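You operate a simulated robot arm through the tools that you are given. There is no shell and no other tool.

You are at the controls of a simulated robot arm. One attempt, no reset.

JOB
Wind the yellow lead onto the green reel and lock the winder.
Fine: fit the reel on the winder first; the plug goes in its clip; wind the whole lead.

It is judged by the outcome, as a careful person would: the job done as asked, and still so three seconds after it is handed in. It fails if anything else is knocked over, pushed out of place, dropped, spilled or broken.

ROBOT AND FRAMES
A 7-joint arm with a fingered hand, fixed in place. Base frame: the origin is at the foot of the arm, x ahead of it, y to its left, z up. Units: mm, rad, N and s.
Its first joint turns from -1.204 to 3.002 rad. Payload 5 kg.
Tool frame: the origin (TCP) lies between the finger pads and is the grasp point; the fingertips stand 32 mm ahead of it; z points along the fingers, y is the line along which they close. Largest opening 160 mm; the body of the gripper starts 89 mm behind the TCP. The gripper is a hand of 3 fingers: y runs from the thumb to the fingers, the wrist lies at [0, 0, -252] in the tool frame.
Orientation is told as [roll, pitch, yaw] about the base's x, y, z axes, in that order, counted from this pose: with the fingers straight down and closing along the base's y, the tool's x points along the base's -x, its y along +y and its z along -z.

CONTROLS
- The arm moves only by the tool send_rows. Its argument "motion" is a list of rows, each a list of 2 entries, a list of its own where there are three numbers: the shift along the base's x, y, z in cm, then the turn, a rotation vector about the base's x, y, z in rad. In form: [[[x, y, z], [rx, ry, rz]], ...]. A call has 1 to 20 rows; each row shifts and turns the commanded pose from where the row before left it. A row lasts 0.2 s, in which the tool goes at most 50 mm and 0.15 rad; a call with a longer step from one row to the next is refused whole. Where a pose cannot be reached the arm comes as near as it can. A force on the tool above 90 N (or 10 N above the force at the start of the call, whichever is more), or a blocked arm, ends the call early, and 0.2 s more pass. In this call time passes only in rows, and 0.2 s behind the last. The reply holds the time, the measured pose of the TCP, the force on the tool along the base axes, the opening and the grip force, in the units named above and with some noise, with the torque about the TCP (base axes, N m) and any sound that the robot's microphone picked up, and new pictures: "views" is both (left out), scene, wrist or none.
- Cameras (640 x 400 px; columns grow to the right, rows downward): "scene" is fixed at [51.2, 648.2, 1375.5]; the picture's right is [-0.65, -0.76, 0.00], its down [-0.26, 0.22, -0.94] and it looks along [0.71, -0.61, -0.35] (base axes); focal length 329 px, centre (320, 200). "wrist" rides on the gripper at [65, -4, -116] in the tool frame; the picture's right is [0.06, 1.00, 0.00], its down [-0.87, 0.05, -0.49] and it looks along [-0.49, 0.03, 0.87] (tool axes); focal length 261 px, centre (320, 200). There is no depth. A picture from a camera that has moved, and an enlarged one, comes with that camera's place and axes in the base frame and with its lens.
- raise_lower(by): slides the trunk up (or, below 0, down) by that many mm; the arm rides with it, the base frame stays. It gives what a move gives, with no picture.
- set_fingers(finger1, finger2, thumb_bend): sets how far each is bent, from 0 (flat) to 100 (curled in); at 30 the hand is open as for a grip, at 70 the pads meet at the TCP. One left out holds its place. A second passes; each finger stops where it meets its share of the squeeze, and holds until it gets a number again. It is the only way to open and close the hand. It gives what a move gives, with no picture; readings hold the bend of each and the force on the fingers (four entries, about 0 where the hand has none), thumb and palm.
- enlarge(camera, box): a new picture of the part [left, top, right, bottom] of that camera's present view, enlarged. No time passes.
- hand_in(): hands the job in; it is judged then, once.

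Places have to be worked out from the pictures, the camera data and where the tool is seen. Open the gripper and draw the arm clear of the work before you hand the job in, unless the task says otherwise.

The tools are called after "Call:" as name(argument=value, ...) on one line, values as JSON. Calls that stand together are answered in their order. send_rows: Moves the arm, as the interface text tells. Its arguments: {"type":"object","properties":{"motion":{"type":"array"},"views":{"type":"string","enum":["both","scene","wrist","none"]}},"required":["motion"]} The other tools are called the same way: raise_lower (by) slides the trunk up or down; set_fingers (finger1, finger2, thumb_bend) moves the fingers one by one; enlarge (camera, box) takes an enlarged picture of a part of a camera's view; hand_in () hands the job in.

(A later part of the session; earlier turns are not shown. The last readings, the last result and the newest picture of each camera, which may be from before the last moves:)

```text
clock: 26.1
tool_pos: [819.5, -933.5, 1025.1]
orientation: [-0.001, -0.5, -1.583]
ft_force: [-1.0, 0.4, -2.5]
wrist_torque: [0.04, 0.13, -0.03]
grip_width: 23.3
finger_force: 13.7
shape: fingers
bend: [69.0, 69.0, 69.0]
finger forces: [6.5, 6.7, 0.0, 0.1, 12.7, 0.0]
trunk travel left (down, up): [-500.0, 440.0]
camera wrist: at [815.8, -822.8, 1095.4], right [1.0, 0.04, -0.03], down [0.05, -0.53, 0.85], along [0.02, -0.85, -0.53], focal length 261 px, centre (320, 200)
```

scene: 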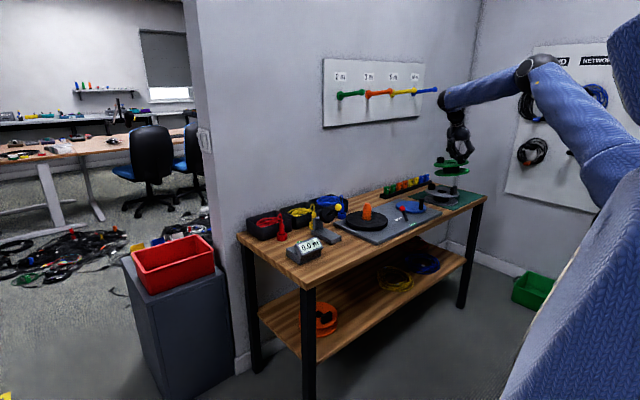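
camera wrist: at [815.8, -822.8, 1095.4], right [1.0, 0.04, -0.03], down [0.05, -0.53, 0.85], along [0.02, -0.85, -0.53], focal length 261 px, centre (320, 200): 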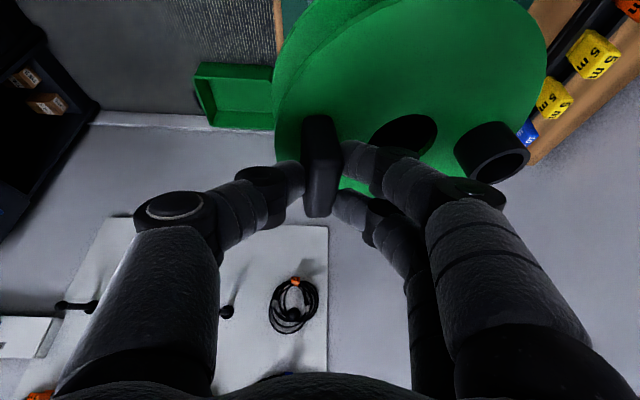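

The reel hangs firmly and level. To stay clear of the wall pegs I retreat 40 mm in x while travelling toward the winder.

Call:
send_rows(motion=[[[-1, 1, 0], [0, 0, 0]], [[-1, 2, 0], [0, 0, 0]], [[-1, 3, 0], [0, 0, 0]], [[-1, 3, 0], [0, 0, 0]], [[0, 3, 0], [0, 0, 0]], [[0, 3, 0], [0, 0, 0]], [[0, 3, 0], [0, 0, 0]], [[0, 3, 0], [0, 0, 0]], [[0, 3, 0], [0, 0, 0]], [[0, 3, 0], [0, 0, 0]], [[0, 3, 0], [0, 0, 0]], [[0, 3, 0], [0, 0, 0]], [[0, 3, 0], [0, 0, 0]], [[0, 3, 0], [0, 0, 0]], [[0, 3, 0], [0, 0, 0]], [[0, 3, 0], [0, 0, 0]], [[0, 2, 0], [0, 0, 0]], [[0, 1, 0], [0, 0, 0]]])

Call:
enlarge(camera="scene", box=[330, 130, 450, 250])

```text
clock: 29.9
tool_pos: [756.4, -482.6, 1004.5]
orientation: [0.007, -0.494, -1.583]
ft_force: [0.1, 0.7, -2.3]
wrist_torque: [0.03, 0.12, 0.02]
grip_width: 23.0
finger_force: 12.6
shape: fingers
bend: [70.0, 69.0, 69.0]
finger forces: [6.2, 7.0, 0.0, 0.0, 12.7, 0.0]
out of reach, approached as far as the arm can: row 16, 17, 18
trunk travel left (down, up): [-500.0, 440.0]
camera wrist: at [752.4, -372.0, 1075.4], right [1.0, 0.05, -0.02], down [0.04, -0.53, 0.85], along [0.03, -0.84, -0.53], focal length 261 px, centre (320, 200)
```

scene: 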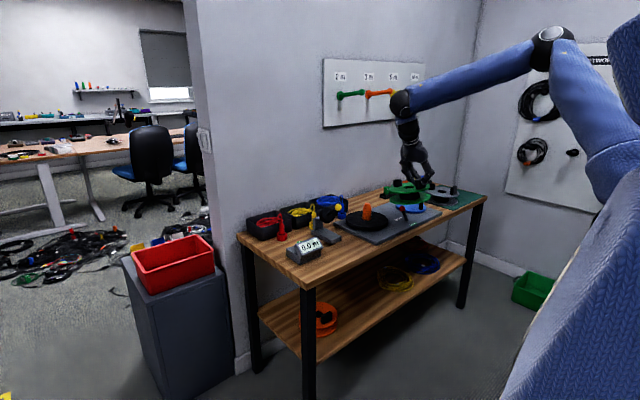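
wrist: 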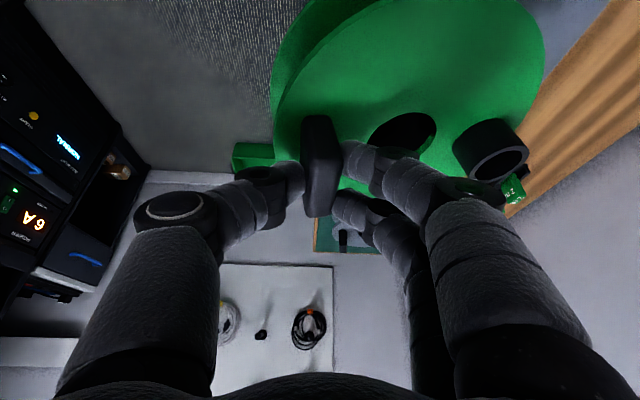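

```text
3.33 times, centred on (390, 190) of scene
camera zoom: at [51.2, 648.2, 1375.5], right [-0.65, -0.76, 0.0], down [-0.26, 0.22, -0.94], along [0.71, -0.61, -0.35], focal length 1097 px, centre (87, 233)
```

zoom: 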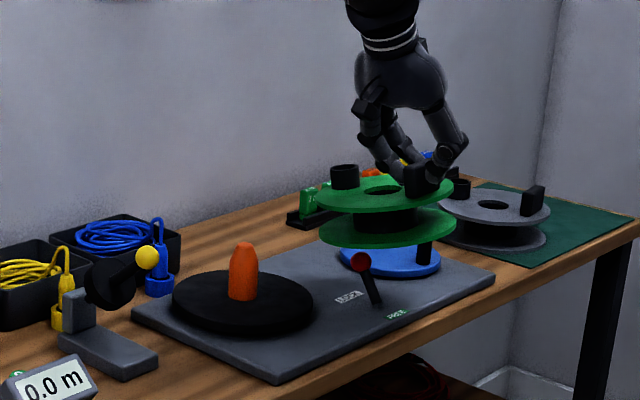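

A joint limit stopped the move at (756,-483,1004); the reel is still held well clear of the lever. I'll turn the hand (and reel) about the vertical by +0.53 rad so that its tilt points outward from the base again, as it did at the pick.

Call:
send_rows(motion=[[[0, 0, 0.4], [0, 0, 0.09]], [[0, 0, 0.4], [0, 0, 0.09]], [[0, 0, 0.4], [0, 0, 0.09]], [[0, 0, 0.4], [0, 0, 0.09]], [[0, 0, 0.4], [0, 0, 0.09]], [[0, 0, 0], [0, 0, 0.08]]])

```text
clock: 31.4
tool_pos: [756.3, -484.0, 1025.1]
orientation: [0.003, -0.501, -1.053]
ft_force: [-0.2, -0.6, -2.6]
wrist_torque: [0.0, 0.16, -0.04]
grip_width: 23.4
finger_force: 12.7
shape: fingers
bend: [70.0, 69.0, 69.0]
finger forces: [6.1, 7.1, 0.0, 0.0, 12.8, 0.0]
trunk travel left (down, up): [-500.0, 440.0]
camera wrist: at [695.7, -389.8, 1095.6], right [0.84, 0.54, -0.03], down [0.31, -0.43, 0.85], along [0.45, -0.72, -0.53], focal length 261 px, centre (320, 200)
```

scene: 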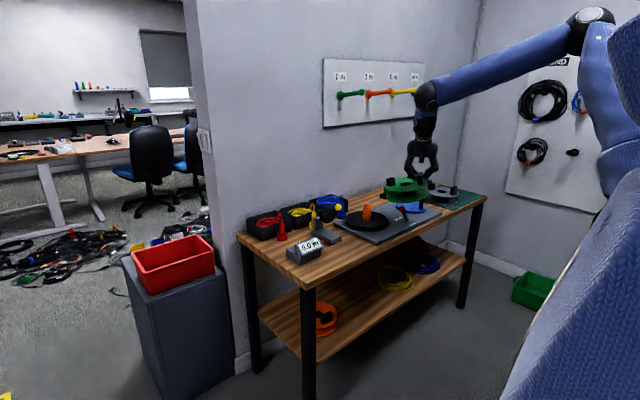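
wrist: 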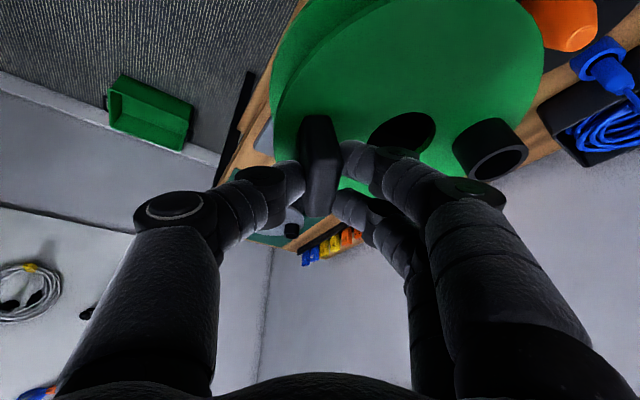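

Turn succeeded and the reel is still firm. Now moving over the spindle: TCP target about (870,-392).

Call:
send_rows(motion=[[[1, 0.8, 0], [0, 0, 0]], [[2, 1.6, 0], [0, 0, 0]], [[2.4, 2, 0], [0, 0, 0]], [[2.5, 2, 0], [0, 0, 0]], [[2.2, 1.8, 0], [0, 0, 0]], [[1.3, 1, 0], [0, 0, 0]]])

Call:
enlarge(camera="scene", box=[320, 150, 420, 240])

Call:
enlarge(camera="wrist", box=[240, 0, 580, 220])

```text
clock: 32.8
tool_pos: [866.9, -399.2, 1023.4]
orientation: [0.008, -0.498, -1.053]
ft_force: [-0.3, 0.1, -2.4]
wrist_torque: [-0.02, 0.11, -0.01]
grip_width: 23.5
finger_force: 12.6
shape: fingers
bend: [70.0, 69.0, 69.0]
finger forces: [5.7, 7.1, 0.1, 0.0, 12.5, 0.0]
out of reach, approached as far as the arm can: row 6
trunk travel left (down, up): [-500.0, 440.0]
camera wrist: at [806.1, -305.5, 1095.1], right [0.84, 0.55, -0.02], down [0.31, -0.44, 0.85], along [0.45, -0.72, -0.53], focal length 261 px, centre (320, 200)
```

scene: 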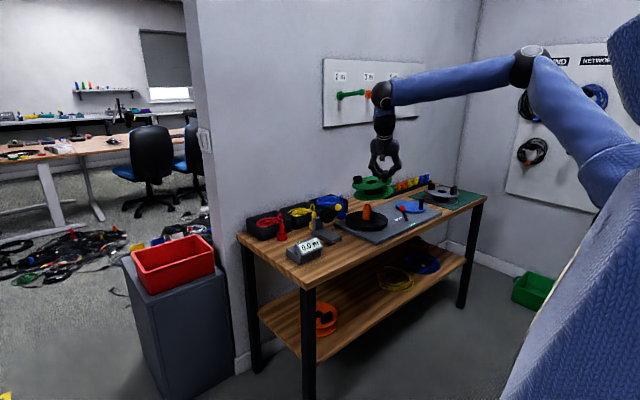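
wrist: 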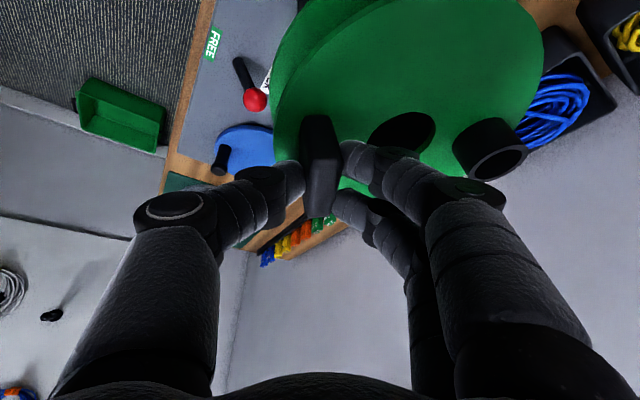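

```text
4.44 times, centred on (370, 195) of scene
camera zoom: at [51.2, 648.2, 1375.5], right [-0.65, -0.76, 0.0], down [-0.26, 0.22, -0.94], along [0.71, -0.61, -0.35], focal length 1463 px, centre (98, 222)
```

zoom: 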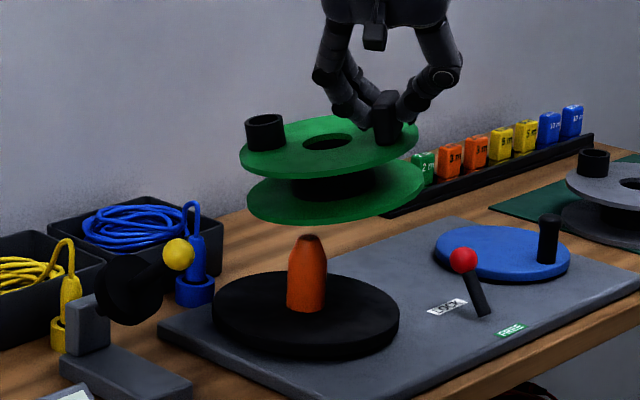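

```text
1.82 times, centred on (410, 110) of wrist
camera zoom: at [806.1, -305.5, 1095.1], right [0.84, 0.55, -0.02], down [0.31, -0.44, 0.85], along [0.45, -0.72, -0.53], focal length 474 px, centre (156, 364)
```

zoom: 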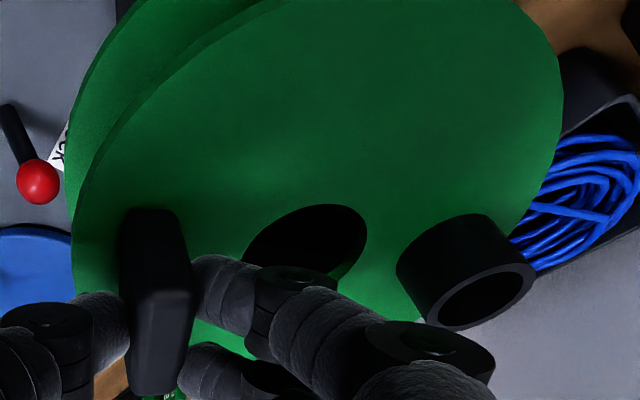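

The reel has sagged in the grip: from the scene view its axis leans about 0.2 rad, clip side down. I'll counter-rotate the hand by 0.2 rad about the horizontal axis across the fin-to-clip direction to level it.

Call:
send_rows(motion=[[[0, 0, 0], [0.037, -0.093, 0]], [[0, 0, 0], [0.037, -0.093, 0]]], views="wrist")

Call:
enlarge(camera="scene", box=[320, 150, 420, 240])

```text
clock: 33.4
tool_pos: [867.1, -398.0, 1025.0]
orientation: [0.231, -0.516, -1.165]
ft_force: [0.3, 0.2, -2.9]
wrist_torque: [-0.04, 0.13, 0.0]
grip_width: 23.2
finger_force: 13.1
shape: fingers
bend: [70.0, 69.0, 69.0]
finger forces: [5.6, 7.4, 0.1, 0.1, 13.0, 0.0]
trunk travel left (down, up): [-500.0, 440.0]
camera wrist: at [793.8, -308.3, 1088.4], right [0.83, 0.54, 0.17], down [0.15, -0.5, 0.86], along [0.54, -0.68, -0.49], focal length 261 px, centre (320, 200)
```

wrist: 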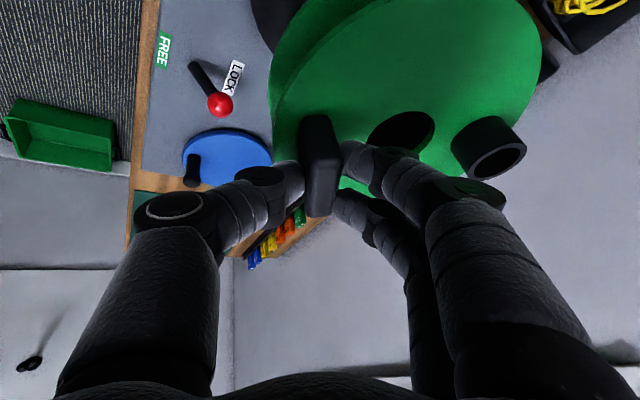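

```text
4.44 times, centred on (370, 195) of scene
camera zoom: at [51.2, 648.2, 1375.5], right [-0.65, -0.76, 0.0], down [-0.26, 0.22, -0.94], along [0.71, -0.61, -0.35], focal length 1463 px, centre (98, 222)
```

zoom: 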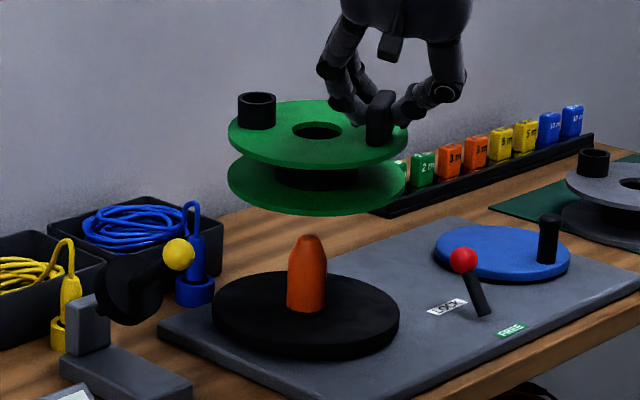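

The reel now looks level, hole axis within a few mm of the spindle (my numbers say about (-4,-2) mm off). I nudge (+4,+2) and lower the trunk 45 mm, then compare again.

Call:
send_rows(motion=[[[0.4, 0.2, 0], [0, 0, 0]]], views="none")

Call:
raise_lower(by=-45)

Call:
enlarge(camera="scene", box=[335, 170, 395, 230])

Call:
enlarge(camera="wrist", box=[200, 0, 600, 250])

```text
clock: 33.8
tool_pos: [869.7, -396.6, 1023.0]
orientation: [0.231, -0.516, -1.167]
ft_force: [0.1, 0.7, -3.0]
wrist_torque: [-0.04, 0.16, 0.01]
grip_width: 23.1
finger_force: 13.0
shape: fingers
bend: [70.0, 69.0, 69.0]
finger forces: [5.7, 7.3, 0.0, 0.0, 13.0, 0.1]
trunk travel left (down, up): [-500.0, 440.0]
```

```text
clock: 34.6
tool_pos: [871.2, -396.9, 978.9]
orientation: [0.23, -0.517, -1.164]
ft_force: [-0.3, -0.4, -2.4]
wrist_torque: [0.0, 0.17, 0.0]
grip_width: 23.0
finger_force: 13.1
shape: fingers
bend: [70.0, 69.0, 69.0]
finger forces: [5.5, 7.3, 0.0, 0.0, 12.9, 0.0]
trunk travel left (down, up): [-455.0, 485.0]
```

```text
6.67 times, centred on (365, 200) of scene
camera zoom: at [51.2, 648.2, 1375.5], right [-0.65, -0.76, 0.0], down [-0.26, 0.22, -0.94], along [0.71, -0.61, -0.35], focal length 2195 px, centre (20, 200)
```

zoom: 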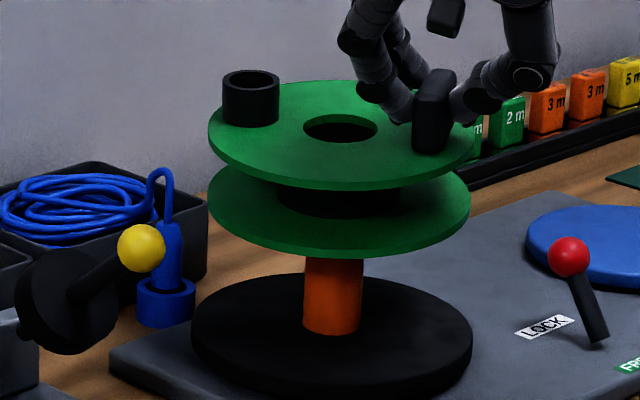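

```text
1.60 times, centred on (400, 125) of wrist
camera zoom: at [797.9, -307.2, 1043.6], right [0.83, 0.54, 0.17], down [0.15, -0.49, 0.86], along [0.54, -0.68, -0.49], focal length 417 px, centre (192, 320)
```

zoom: 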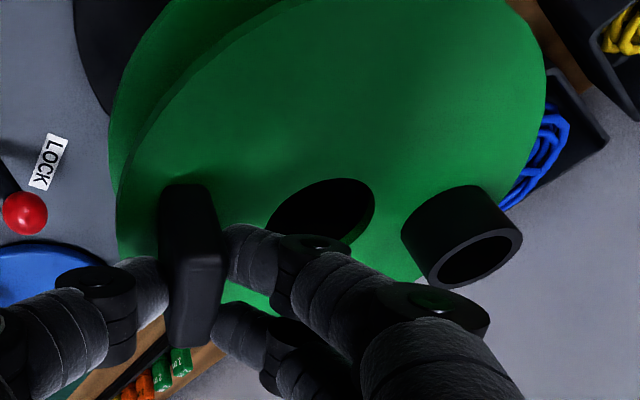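

Both image checks agree that the hole is over the spindle within a few mm. Lowering slowly with the arm, with force guard, so that the hub passes the spindle tip.

Call:
send_rows(motion=[[[0, 0, -0.5], [0, 0, 0]], [[0, 0, -0.5], [0, 0, 0]], [[0, 0, -0.5], [0, 0, 0]], [[0, 0, -0.5], [0, 0, 0]], [[0, 0, -0.5], [0, 0, 0]], [[0, 0, -0.5], [0, 0, 0]]], views="none")

Call:
enlarge(camera="scene", box=[335, 170, 395, 230])

Call:
enlarge(camera="wrist", box=[200, 0, 600, 250])

```text
clock: 36.0
tool_pos: [868.3, -398.3, 950.6]
orientation: [0.232, -0.519, -1.169]
ft_force: [-9.9, -9.3, 17.0]
wrist_torque: [-0.29, 0.13, -0.15]
grip_width: 22.3
finger_force: 15.3
shape: fingers
bend: [72.0, 71.0, 68.0]
finger forces: [8.7, 3.4, 0.0, 0.0, 18.8, 0.0]
trunk travel left (down, up): [-455.0, 485.0]
```

```text
6.67 times, centred on (365, 200) of scene
camera zoom: at [51.2, 648.2, 1375.5], right [-0.65, -0.76, 0.0], down [-0.26, 0.22, -0.94], along [0.71, -0.61, -0.35], focal length 2195 px, centre (20, 200)
```

zoom: 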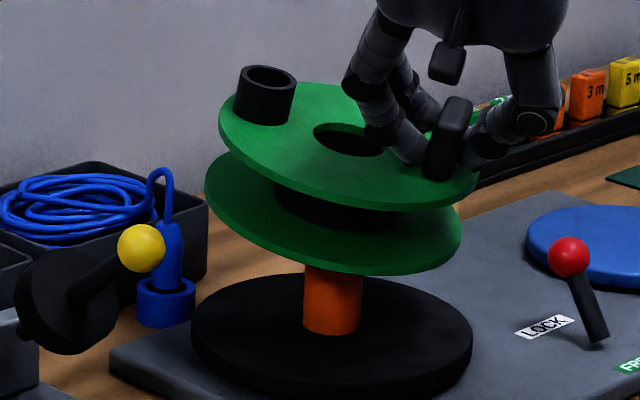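

```text
1.60 times, centred on (400, 125) of wrist
camera zoom: at [795.8, -308.7, 1016.1], right [0.83, 0.54, 0.17], down [0.15, -0.49, 0.86], along [0.54, -0.68, -0.49], focal length 417 px, centre (192, 320)
```

zoom: 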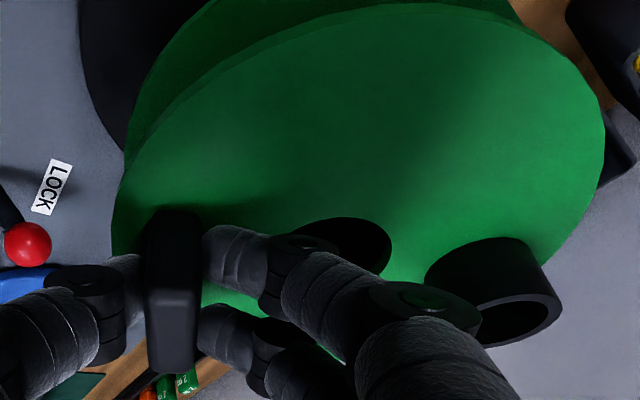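

The hub rim caught the spindle tip: forces push the reel to (-x,-y), so the spindle lies toward (+x,+y) of the hole. I raise back up and look.

Call:
send_rows(motion=[[[0, 0, 0.8], [0, 0, 0]], [[0, 0, 0.8], [0, 0, 0]], [[0, 0, 0.8], [0, 0, 0]], [[0, 0, 0.6], [0, 0, 0]]], views="wrist")

Call:
enlarge(camera="scene", box=[335, 170, 395, 230])

```text
clock: 37.0
tool_pos: [869.7, -396.9, 979.3]
orientation: [0.23, -0.517, -1.163]
ft_force: [-0.6, -0.6, -3.4]
wrist_torque: [-0.01, 0.15, 0.04]
grip_width: 22.7
finger_force: 11.8
shape: fingers
bend: [70.0, 70.0, 69.0]
finger forces: [5.6, 6.1, 0.1, 0.1, 11.8, 0.1]
trunk travel left (down, up): [-455.0, 485.0]
camera wrist: at [796.5, -306.8, 1043.4], right [0.83, 0.54, 0.17], down [0.15, -0.5, 0.86], along [0.54, -0.68, -0.49], focal length 261 px, centre (320, 200)
```

wrist: 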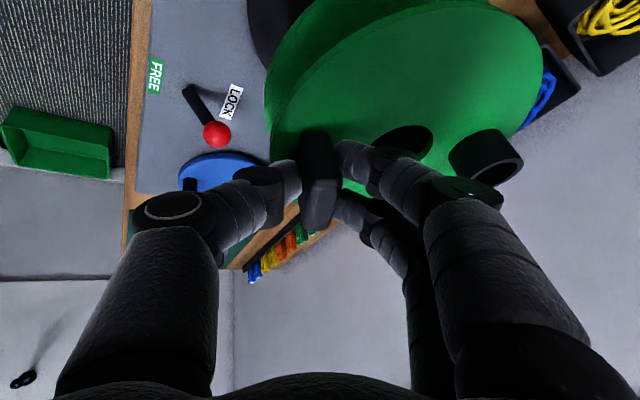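

```text
6.67 times, centred on (365, 200) of scene
camera zoom: at [51.2, 648.2, 1375.5], right [-0.65, -0.76, 0.0], down [-0.26, 0.22, -0.94], along [0.71, -0.61, -0.35], focal length 2195 px, centre (20, 200)
```

zoom: 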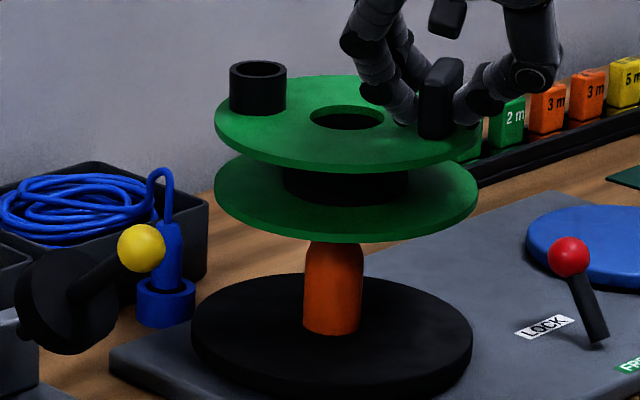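

The reel got seated a bit deeper in the grip and is level again; the image now shows the hole about 2-3 mm right of the spindle axis, i.e. toward (-x,-y). I shift (+1.5,+1.5) mm and descend again in small steps.

Call:
send_rows(motion=[[[0.15, 0.15, 0], [0, 0, 0]], [[0, 0, -0.5], [0, 0, 0]], [[0, 0, -0.5], [0, 0, 0]], [[0, 0, -0.5], [0, 0, 0]], [[0, 0, -0.3], [0, 0, 0]]], views="none")

Call:
enlarge(camera="scene", box=[335, 170, 395, 230])

```text
clock: 38.2
tool_pos: [871.5, -397.1, 962.4]
orientation: [0.23, -0.517, -1.166]
ft_force: [-2.1, -1.7, 1.5]
wrist_torque: [-0.1, 0.12, -0.03]
grip_width: 22.4
finger_force: 11.8
shape: fingers
bend: [70.0, 70.0, 69.0]
finger forces: [5.3, 5.2, 0.0, 0.0, 12.8, 0.0]
trunk travel left (down, up): [-455.0, 485.0]
```

```text
6.67 times, centred on (365, 200) of scene
camera zoom: at [51.2, 648.2, 1375.5], right [-0.65, -0.76, 0.0], down [-0.26, 0.22, -0.94], along [0.71, -0.61, -0.35], focal length 2195 px, centre (20, 200)
```

zoom: 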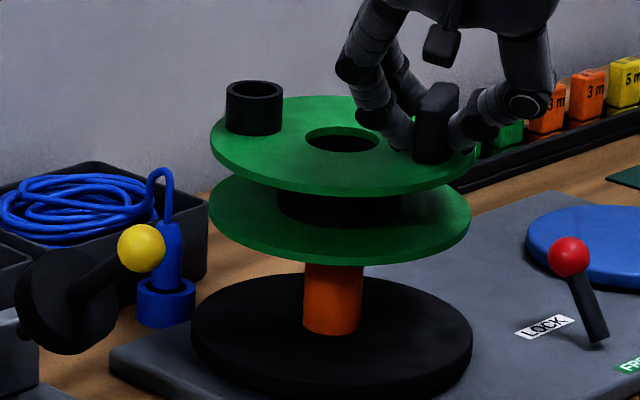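

Force and torque put the contact at the hub rim's (-x,-y) side, so the reel must shift toward (-x,-y). I lift 4 mm, shift (-3.5,-3.5) and go down again.

Call:
send_rows(motion=[[[0, 0, 0.4], [0, 0, 0]], [[-0.35, -0.35, 0], [0, 0, 0]], [[0, 0, -0.4], [0, 0, 0]], [[0, 0, -0.3], [0, 0, 0]]], views="none")

Call:
enlarge(camera="scene", box=[335, 170, 395, 230])

```text
clock: 39.2
tool_pos: [867.9, -401.5, 959.6]
orientation: [0.23, -0.515, -1.166]
ft_force: [-2.3, -3.1, 4.0]
wrist_torque: [-0.08, 0.09, -0.04]
grip_width: 22.3
finger_force: 12.0
shape: fingers
bend: [71.0, 70.0, 69.0]
finger forces: [5.4, 4.9, 0.0, 0.0, 13.8, 0.0]
trunk travel left (down, up): [-455.0, 485.0]
```

```text
6.67 times, centred on (365, 200) of scene
camera zoom: at [51.2, 648.2, 1375.5], right [-0.65, -0.76, 0.0], down [-0.26, 0.22, -0.94], along [0.71, -0.61, -0.35], focal length 2195 px, centre (20, 200)
```

zoom: 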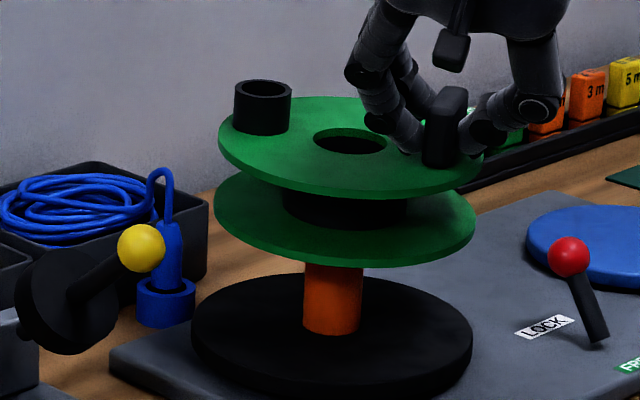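

Combining wrist and scene rays, the spindle sits near (921,-374) and the hole is now near (925,-379). I lift, shift (-4,+5) and lower again.

Call:
send_rows(motion=[[[0, 0, 0.8], [0, 0, 0]], [[-0.4, 0.5, 0], [0, 0, 0]], [[0, 0, -0.5], [0, 0, 0]], [[0, 0, -0.5], [0, 0, 0]]], views="none")

Call:
enlarge(camera="scene", box=[335, 170, 395, 230])

```text
clock: 40.2
tool_pos: [865.0, -394.9, 954.2]
orientation: [0.229, -0.518, -1.163]
ft_force: [0.3, 0.3, -3.3]
wrist_torque: [-0.06, 0.13, 0.0]
grip_width: 22.7
finger_force: 11.3
shape: fingers
bend: [70.0, 70.0, 69.0]
finger forces: [5.3, 6.3, 0.0, 0.0, 11.5, 0.1]
trunk travel left (down, up): [-455.0, 485.0]
```

```text
6.67 times, centred on (365, 200) of scene
camera zoom: at [51.2, 648.2, 1375.5], right [-0.65, -0.76, 0.0], down [-0.26, 0.22, -0.94], along [0.71, -0.61, -0.35], focal length 2195 px, centre (20, 200)
```

zoom: 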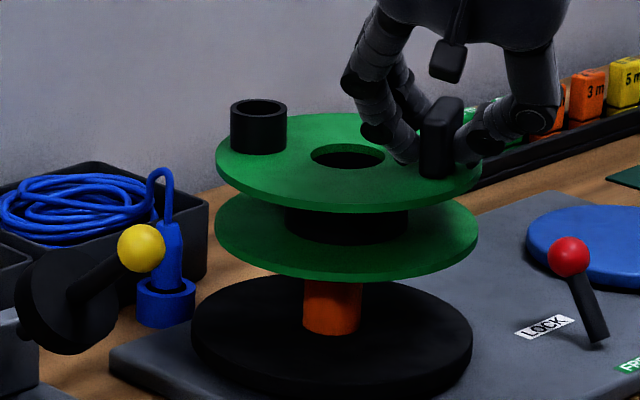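

Free now, the hub passed over the tip. Continuing down with a slight (+1,+1) mm correction.

Call:
send_rows(motion=[[[0.1, 0.1, -0.4], [0, 0, 0]], [[0, 0, -0.5], [0, 0, 0]], [[0, 0, -0.5], [0, 0, 0]], [[0, 0, -0.5], [0, 0, 0]]], views="none")

Call:
enlarge(camera="scene", box=[335, 170, 395, 230])

```text
clock: 41.2
tool_pos: [865.0, -392.5, 935.8]
orientation: [0.229, -0.517, -1.164]
ft_force: [-0.2, 0.7, -1.4]
wrist_torque: [0.03, 0.16, 0.01]
grip_width: 22.4
finger_force: 11.6
shape: fingers
bend: [70.0, 70.0, 69.0]
finger forces: [5.2, 6.2, 0.1, 0.0, 11.1, 0.0]
trunk travel left (down, up): [-455.0, 485.0]
```

```text
6.67 times, centred on (365, 200) of scene
camera zoom: at [51.2, 648.2, 1375.5], right [-0.65, -0.76, 0.0], down [-0.26, 0.22, -0.94], along [0.71, -0.61, -0.35], focal length 2195 px, centre (20, 200)
```

zoom: 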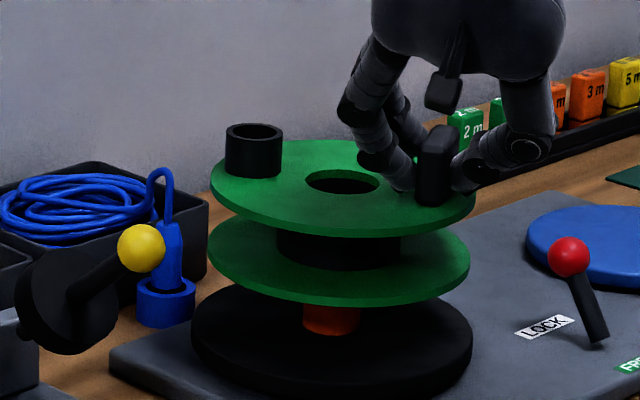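

Going down freely and centred. Continuing.

Call:
send_rows(motion=[[[0, 0, -0.5], [0, 0, 0]], [[0, 0, -0.5], [0, 0, 0]], [[0, 0, -0.5], [0, 0, 0]], [[0, 0, -0.5], [0, 0, 0]]], views="none")

Call:
enlarge(camera="scene", box=[335, 170, 395, 230])

```text
clock: 42.2
tool_pos: [865.5, -393.8, 916.2]
orientation: [0.23, -0.516, -1.164]
ft_force: [0.6, 1.2, -1.8]
wrist_torque: [0.07, 0.12, -0.01]
grip_width: 22.3
finger_force: 11.1
shape: fingers
bend: [71.0, 70.0, 69.0]
finger forces: [5.3, 6.5, 0.0, 0.0, 11.1, 0.0]
trunk travel left (down, up): [-455.0, 485.0]
```

```text
6.67 times, centred on (365, 200) of scene
camera zoom: at [51.2, 648.2, 1375.5], right [-0.65, -0.76, 0.0], down [-0.26, 0.22, -0.94], along [0.71, -0.61, -0.35], focal length 2195 px, centre (20, 200)
```

zoom: 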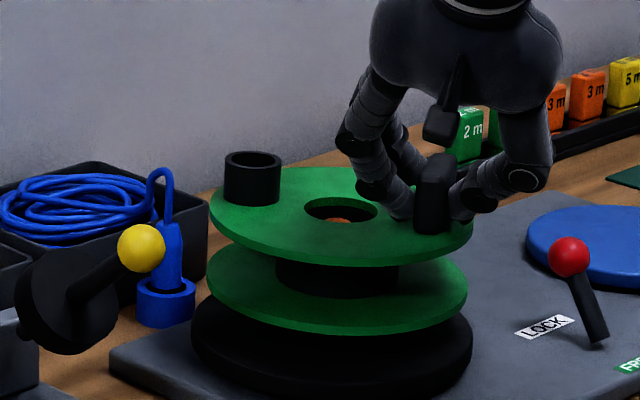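

The spindle tip now shows in the hole. Continuing until the reel rests on the platter.

Call:
send_rows(motion=[[[0, 0, -0.5], [0, 0, 0]], [[0, 0, -0.5], [0, 0, 0]], [[0, 0, -0.4], [0, 0, 0]], [[0, 0, -0.4], [0, 0, 0]]], views="none")

Call:
enlarge(camera="scene", box=[335, 170, 395, 230])

```text
clock: 43.2
tool_pos: [865.9, -392.6, 898.0]
orientation: [0.23, -0.517, -1.164]
ft_force: [0.1, -0.3, -1.8]
wrist_torque: [0.03, 0.12, 0.04]
grip_width: 22.3
finger_force: 12.2
shape: fingers
bend: [71.0, 70.0, 69.0]
finger forces: [5.4, 6.5, 0.0, 0.0, 11.4, 0.0]
trunk travel left (down, up): [-455.0, 485.0]
```

```text
6.67 times, centred on (365, 200) of scene
camera zoom: at [51.2, 648.2, 1375.5], right [-0.65, -0.76, 0.0], down [-0.26, 0.22, -0.94], along [0.71, -0.61, -0.35], focal length 2195 px, centre (20, 200)
```

zoom: 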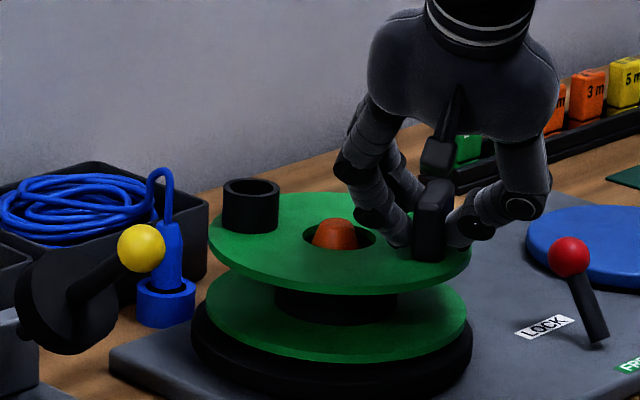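

Nearly down. Continuing in small steps until contact force appears.

Call:
send_rows(motion=[[[0, 0, -0.4], [0, 0, 0]], [[0, 0, -0.4], [0, 0, 0]], [[0, 0, -0.3], [0, 0, 0]]], views="none")

Call:
enlarge(camera="scene", box=[335, 170, 395, 230])

```text
clock: 44.0
tool_pos: [865.2, -392.1, 890.1]
orientation: [0.231, -0.518, -1.166]
ft_force: [-1.6, -0.9, 14.4]
wrist_torque: [-0.25, 0.15, 0.02]
grip_width: 22.2
finger_force: 17.0
shape: fingers
bend: [71.0, 70.0, 69.0]
finger forces: [6.4, 7.0, 0.0, 0.0, 20.1, 0.1]
trunk travel left (down, up): [-455.0, 485.0]
```

```text
6.67 times, centred on (365, 200) of scene
camera zoom: at [51.2, 648.2, 1375.5], right [-0.65, -0.76, 0.0], down [-0.26, 0.22, -0.94], along [0.71, -0.61, -0.35], focal length 2195 px, centre (20, 200)
```

zoom: 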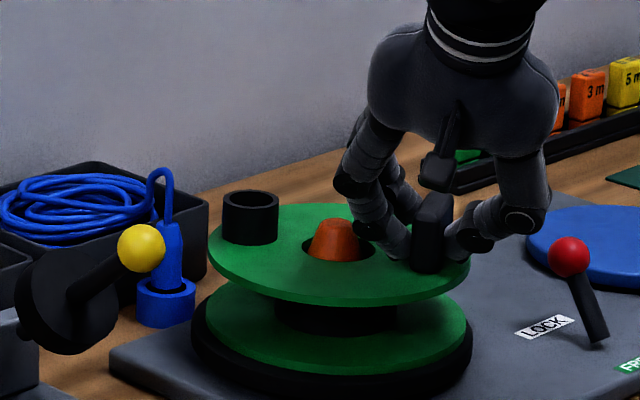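

The reel is seated (contact force 14 N). Relaxing 1 mm and opening the fingers modestly, since the spindle tip is near them.

Call:
send_rows(motion=[[[0, 0, 0.1], [0, 0, 0]]], views="none")

Call:
set_fingers(finger1=62, finger2=62, thumb_bend=60)

Call:
enlarge(camera="scene", box=[335, 170, 395, 230])

Call:
enlarge(camera="wrist", box=[200, 0, 600, 250])

```text
clock: 44.4
tool_pos: [864.5, -392.7, 889.9]
orientation: [0.232, -0.517, -1.166]
ft_force: [-0.1, -1.3, 13.8]
wrist_torque: [-0.21, 0.09, 0.02]
grip_width: 22.1
finger_force: 16.0
shape: fingers
bend: [71.0, 70.0, 69.0]
finger forces: [6.4, 7.0, 0.1, 0.1, 18.4, 0.0]
trunk travel left (down, up): [-455.0, 485.0]
```

```text
clock: 45.4
tool_pos: [865.2, -392.7, 890.3]
orientation: [0.231, -0.518, -1.167]
ft_force: [-1.9, -0.7, 25.4]
wrist_torque: [-0.48, 0.2, -0.05]
grip_width: 33.0
finger_force: 13.8
shape: fingers
bend: [62.0, 62.0, 64.0]
finger forces: [0.0, 0.0, 0.1, 0.0, 28.2, 0.1]
trunk travel left (down, up): [-455.0, 485.0]
```

```text
6.67 times, centred on (365, 200) of scene
camera zoom: at [51.2, 648.2, 1375.5], right [-0.65, -0.76, 0.0], down [-0.26, 0.22, -0.94], along [0.71, -0.61, -0.35], focal length 2195 px, centre (20, 200)
```

zoom: 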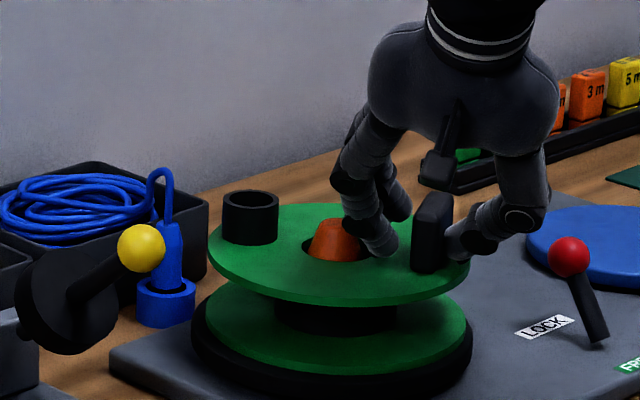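

```text
1.60 times, centred on (400, 125) of wrist
camera zoom: at [791.8, -302.5, 955.4], right [0.83, 0.54, 0.17], down [0.15, -0.49, 0.86], along [0.54, -0.68, -0.49], focal length 417 px, centre (192, 320)
```

zoom: 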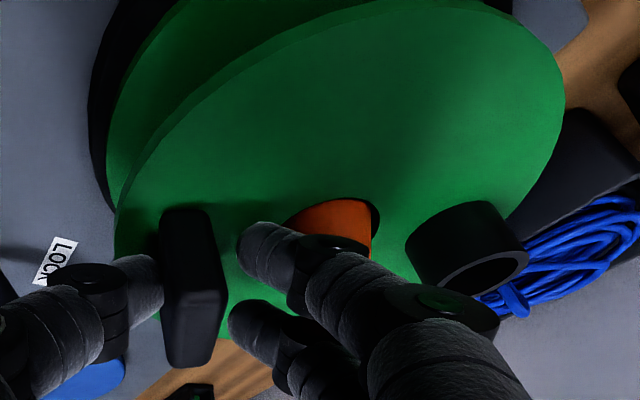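

Fingers are off the fin, but the thumb tip presses on the flange; raising now.

Call:
send_rows(motion=[[[0, 0, 0.4], [0, 0, 0]], [[0, 0, 0.6], [0, 0, 0]]], views="wrist")

Call:
enlarge(camera="scene", box=[335, 170, 395, 230])

```text
clock: 46.0
tool_pos: [865.4, -394.0, 897.0]
orientation: [0.226, -0.516, -1.164]
ft_force: [-0.3, 1.1, 0.3]
wrist_torque: [-0.04, 0.02, 0.01]
grip_width: 42.7
finger_force: 0.1
shape: fingers
bend: [62.0, 62.0, 60.0]
finger forces: [0.1, 0.1, 0.0, 0.1, 0.1, 0.0]
trunk travel left (down, up): [-455.0, 485.0]
camera wrist: at [792.0, -302.9, 961.8], right [0.83, 0.54, 0.17], down [0.15, -0.5, 0.86], along [0.54, -0.68, -0.49], focal length 261 px, centre (320, 200)
```

wrist: 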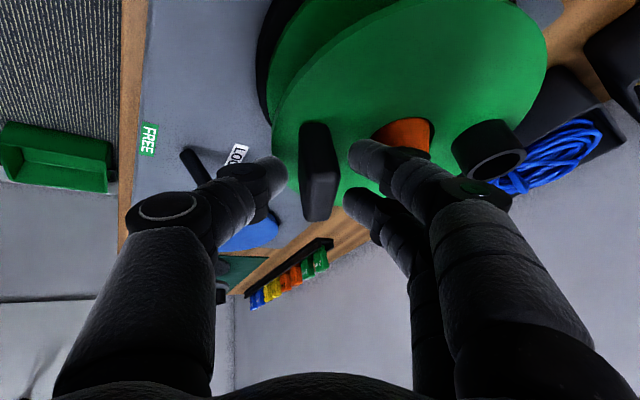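

```text
6.67 times, centred on (365, 200) of scene
camera zoom: at [51.2, 648.2, 1375.5], right [-0.65, -0.76, 0.0], down [-0.26, 0.22, -0.94], along [0.71, -0.61, -0.35], focal length 2195 px, centre (20, 200)
```

zoom: 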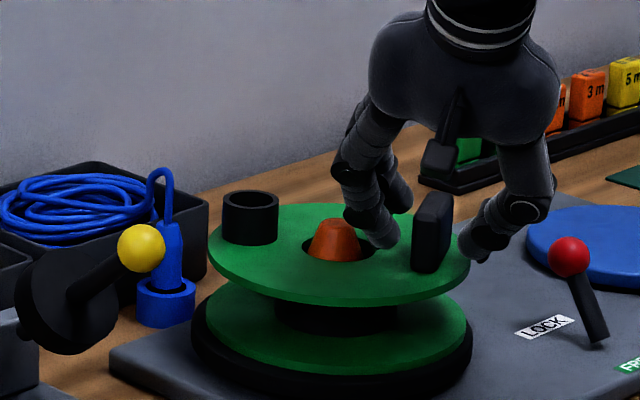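

Clear of the reel, which sits level on the platter. Raising the trunk 110 mm and then I'll straighten the hand.

Call:
raise_lower(by=110)

Call:
enlarge(camera="scene", box=[335, 170, 395, 230])

Call:
enlarge(camera="wrist", box=[100, 0, 600, 320])

```text
clock: 47.4
tool_pos: [865.8, -392.0, 1008.5]
orientation: [0.231, -0.515, -1.165]
ft_force: [0.7, -0.3, -0.2]
wrist_torque: [0.0, 0.02, -0.03]
grip_width: 43.0
finger_force: 0.1
shape: fingers
bend: [62.0, 62.0, 60.0]
finger forces: [0.0, 0.0, 0.1, 0.0, 0.0, 0.1]
trunk travel left (down, up): [-565.0, 375.0]
```

```text
6.67 times, centred on (365, 200) of scene
camera zoom: at [51.2, 648.2, 1375.5], right [-0.65, -0.76, 0.0], down [-0.26, 0.22, -0.94], along [0.71, -0.61, -0.35], focal length 2195 px, centre (20, 200)
```

zoom: 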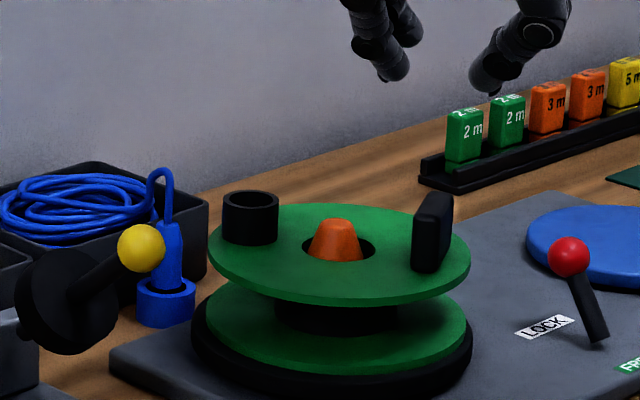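

```text
1.25 times, centred on (350, 160) of wrist
camera zoom: at [792.7, -302.8, 1073.0], right [0.83, 0.54, 0.17], down [0.15, -0.5, 0.86], along [0.54, -0.68, -0.49], focal length 326 px, centre (282, 250)
```

zoom: 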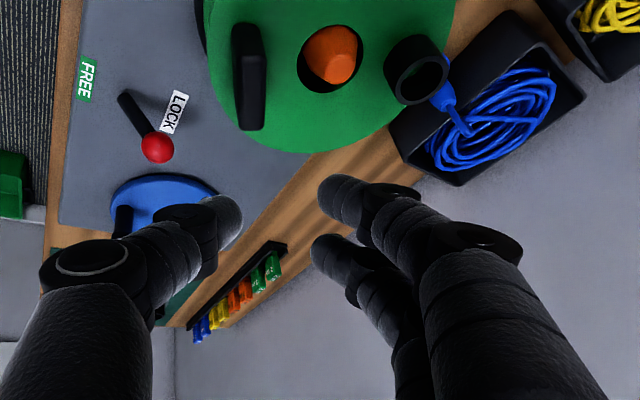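

The reel is properly on the spindle. Next is the lever: its ball is at about (843,-515,831), leaning to LOCK (+x), with FREE on the -x side, so it must be freed before winding. I'll straighten the hand to vertical and move toward the lever, staying high.

Call:
send_rows(motion=[[[-0.5, -1.5, 0], [-0.037, 0.093, 0]], [[-0.5, -2, 0], [-0.037, 0.093, 0]], [[-0.5, -2, 0], [0.1086, 0.0619, 0]], [[-0.5, -2, 0], [0.1086, 0.0619, 0]], [[0, -2, 0], [0.1086, 0.0619, 0]], [[0, -2, 0], [0.1086, 0.0619, 0]]])

```text
clock: 48.8
tool_pos: [844.1, -507.9, 1006.5]
orientation: [0.002, 0.004, -1.052]
ft_force: [0.1, -0.3, -0.1]
wrist_torque: [0.05, 0.0, -0.01]
grip_width: 43.3
finger_force: 0.1
shape: fingers
bend: [62.0, 62.0, 60.0]
finger forces: [0.1, 0.0, 0.0, 0.1, 0.0, 0.1]
trunk travel left (down, up): [-565.0, 375.0]
camera wrist: at [807.9, -454.7, 1122.1], right [0.84, 0.55, 0.0], down [0.48, -0.73, 0.49], along [0.27, -0.41, -0.87], focal length 261 px, centre (320, 200)
```

scene: 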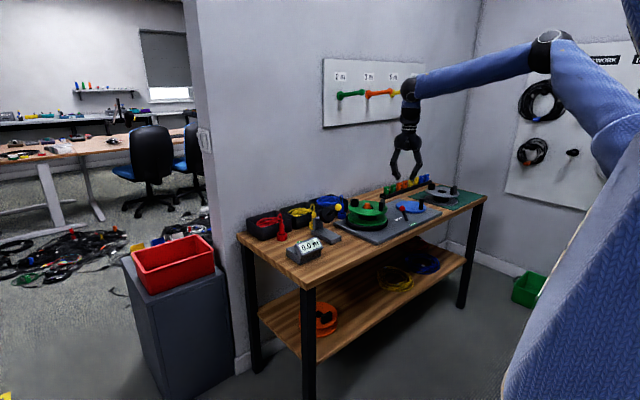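
wrist: 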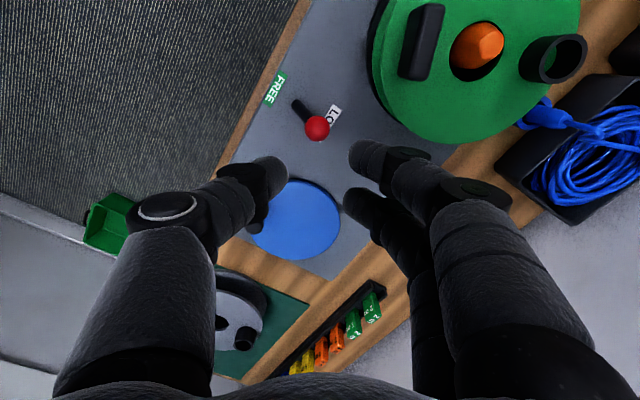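

The view confirms lever ball (844,-516,831), clip (972,-351), and crank disc centre near (893,-663) with its knob near (845,-667). I close the fingers to a fist and move to the +x side of the lever ball, at height.

Call:
set_fingers(finger1=70, finger2=70, thumb_bend=70)

Call:
send_rows(motion=[[[2.5, -0.4, 0], [0, 0, 0]], [[2.1, -0.3, 0], [0, 0, 0]]], views="none")

Call:
raise_lower(by=-120)

Call:
send_rows(motion=[[[0, 0, 0], [0, 0, 0]]], views="wrist")

Call:
enlarge(camera="scene", box=[340, 150, 460, 240])

```text
clock: 49.8
tool_pos: [843.0, -507.2, 1007.2]
orientation: [0.002, 0.0, -1.052]
ft_force: [0.1, -0.4, 0.0]
wrist_torque: [0.03, 0.0, -0.01]
grip_width: 13.0
finger_force: 0.1
shape: fingers
bend: [70.0, 70.0, 70.0]
finger forces: [0.0, 0.0, 0.0, 0.0, 0.0, 0.1]
trunk travel left (down, up): [-565.0, 375.0]
```

```text
clock: 50.4
tool_pos: [890.3, -518.0, 1007.1]
orientation: [0.002, -0.001, -1.054]
ft_force: [-0.8, -0.5, -0.4]
wrist_torque: [-0.04, -0.01, 0.02]
grip_width: 12.5
finger_force: 0.0
shape: fingers
bend: [70.0, 70.0, 70.0]
finger forces: [0.1, 0.0, 0.1, 0.1, 0.0, 0.0]
trunk travel left (down, up): [-565.0, 375.0]
```

```text
clock: 51.9
tool_pos: [888.9, -515.1, 886.7]
orientation: [0.002, 0.0, -1.052]
ft_force: [-0.1, -0.2, 0.6]
wrist_torque: [-0.03, 0.03, 0.0]
grip_width: 12.7
finger_force: 0.1
shape: fingers
bend: [70.0, 70.0, 70.0]
finger forces: [0.0, 0.1, 0.0, 0.0, 0.0, 0.0]
trunk travel left (down, up): [-445.0, 495.0]
```

```text
clock: 52.3
tool_pos: [890.2, -515.8, 887.4]
orientation: [0.001, -0.001, -1.052]
ft_force: [0.3, -0.8, 0.3]
wrist_torque: [0.01, 0.0, 0.01]
grip_width: 12.7
finger_force: 0.1
shape: fingers
bend: [70.0, 70.0, 70.0]
finger forces: [0.0, 0.0, 0.0, 0.0, 0.0, 0.0]
trunk travel left (down, up): [-445.0, 495.0]
camera wrist: at [853.6, -462.5, 1002.3], right [0.84, 0.55, 0.0], down [0.48, -0.73, 0.49], along [0.27, -0.41, -0.87], focal length 261 px, centre (320, 200)
```

wrist: 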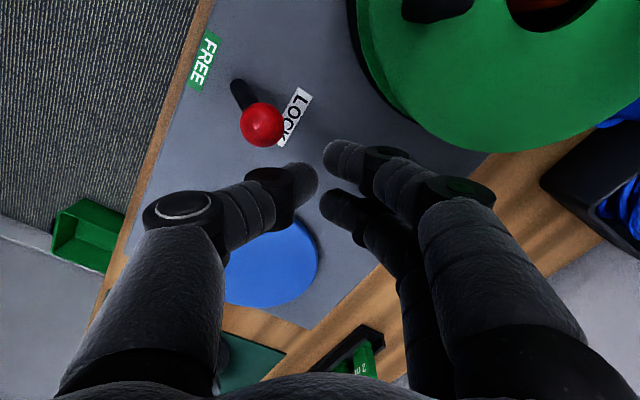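

```text
4.44 times, centred on (400, 195) of scene
camera zoom: at [51.2, 648.2, 1375.5], right [-0.65, -0.76, 0.0], down [-0.26, 0.22, -0.94], along [0.71, -0.61, -0.35], focal length 1463 px, centre (-36, 222)
```

zoom: 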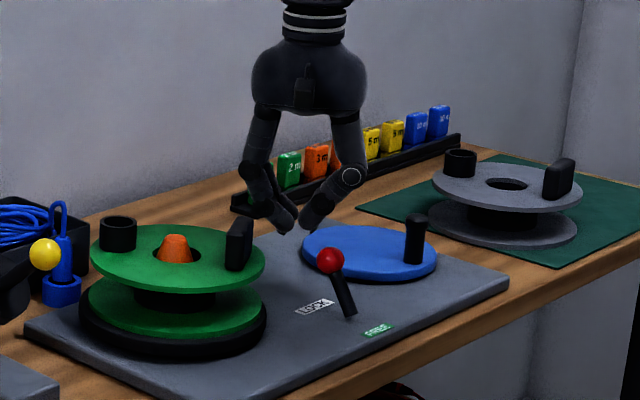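

Lowering beside the ball so the fingertips are at ball height, then pushing toward -x (FREE).

Call:
send_rows(motion=[[[0, 0.3, -1.2], [0, 0, 0]], [[0, 0, -1.2], [0, 0, 0]], [[0, 0, -1.1], [0, 0, 0]], [[-1, 0, 0], [0, 0, 0]], [[-1, 0, 0], [0, 0, 0]], [[-1, 0, 0], [0, 0, 0]], [[-1, 0, 0], [0, 0, 0]]], views="wrist")

Call:
enlarge(camera="scene", box=[340, 150, 460, 240])

```text
clock: 53.9
tool_pos: [849.4, -511.8, 851.4]
orientation: [0.002, 0.0, -1.053]
ft_force: [0.4, 0.5, -0.2]
wrist_torque: [-0.03, 0.0, -0.03]
grip_width: 12.2
finger_force: 0.1
shape: fingers
bend: [70.0, 70.0, 70.0]
finger forces: [0.0, 0.1, 0.0, 0.0, 0.1, 0.0]
trunk travel left (down, up): [-445.0, 495.0]
camera wrist: at [813.4, -458.4, 967.3], right [0.84, 0.55, 0.0], down [0.48, -0.73, 0.49], along [0.27, -0.41, -0.87], focal length 261 px, centre (320, 200)
```

wrist: 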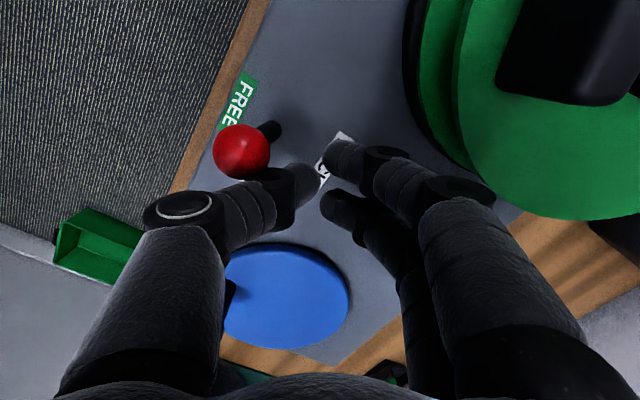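

```text
4.44 times, centred on (400, 195) of scene
camera zoom: at [51.2, 648.2, 1375.5], right [-0.65, -0.76, 0.0], down [-0.26, 0.22, -0.94], along [0.71, -0.61, -0.35], focal length 1463 px, centre (-36, 222)
```

zoom: 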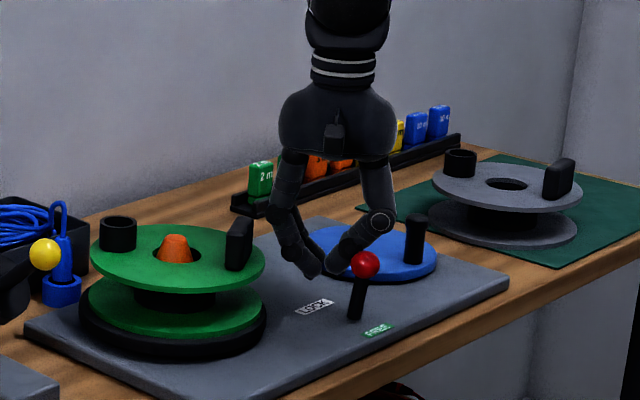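

The lever moves easily and is past vertical. Pushing another 30 mm toward FREE.

Call:
send_rows(motion=[[[-1, 0, 0], [0, 0, 0]], [[-1, 0, 0], [0, 0, 0]], [[-1, 0, 0], [0, 0, 0]]], views="wrist")

Call:
enlarge(camera="scene", box=[340, 150, 460, 240])

```text
clock: 54.7
tool_pos: [820.3, -514.2, 851.6]
orientation: [0.002, 0.002, -1.052]
ft_force: [5.4, -3.7, 3.7]
wrist_torque: [-0.08, 0.01, 0.15]
grip_width: 10.1
finger_force: 3.7
shape: fingers
bend: [70.0, 70.0, 71.0]
finger forces: [0.1, 0.1, 0.1, 0.0, 6.9, 0.1]
trunk travel left (down, up): [-445.0, 495.0]
camera wrist: at [783.7, -460.2, 967.0], right [0.84, 0.55, 0.0], down [0.48, -0.73, 0.49], along [0.27, -0.41, -0.87], focal length 261 px, centre (320, 200)
```

wrist: 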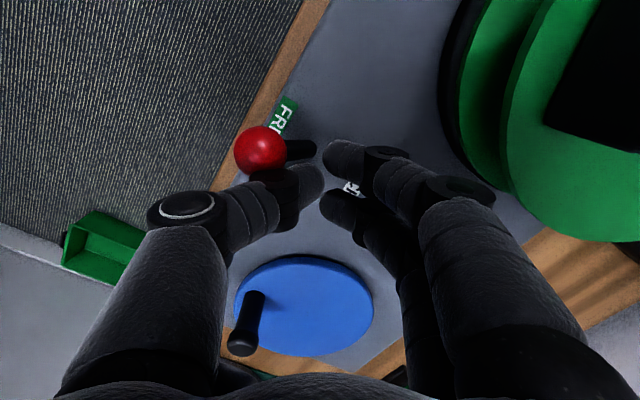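

```text
4.44 times, centred on (400, 195) of scene
camera zoom: at [51.2, 648.2, 1375.5], right [-0.65, -0.76, 0.0], down [-0.26, 0.22, -0.94], along [0.71, -0.61, -0.35], focal length 1463 px, centre (-36, 222)
```

zoom: 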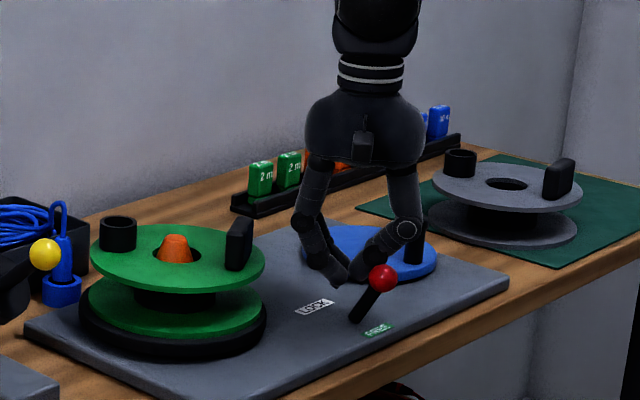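

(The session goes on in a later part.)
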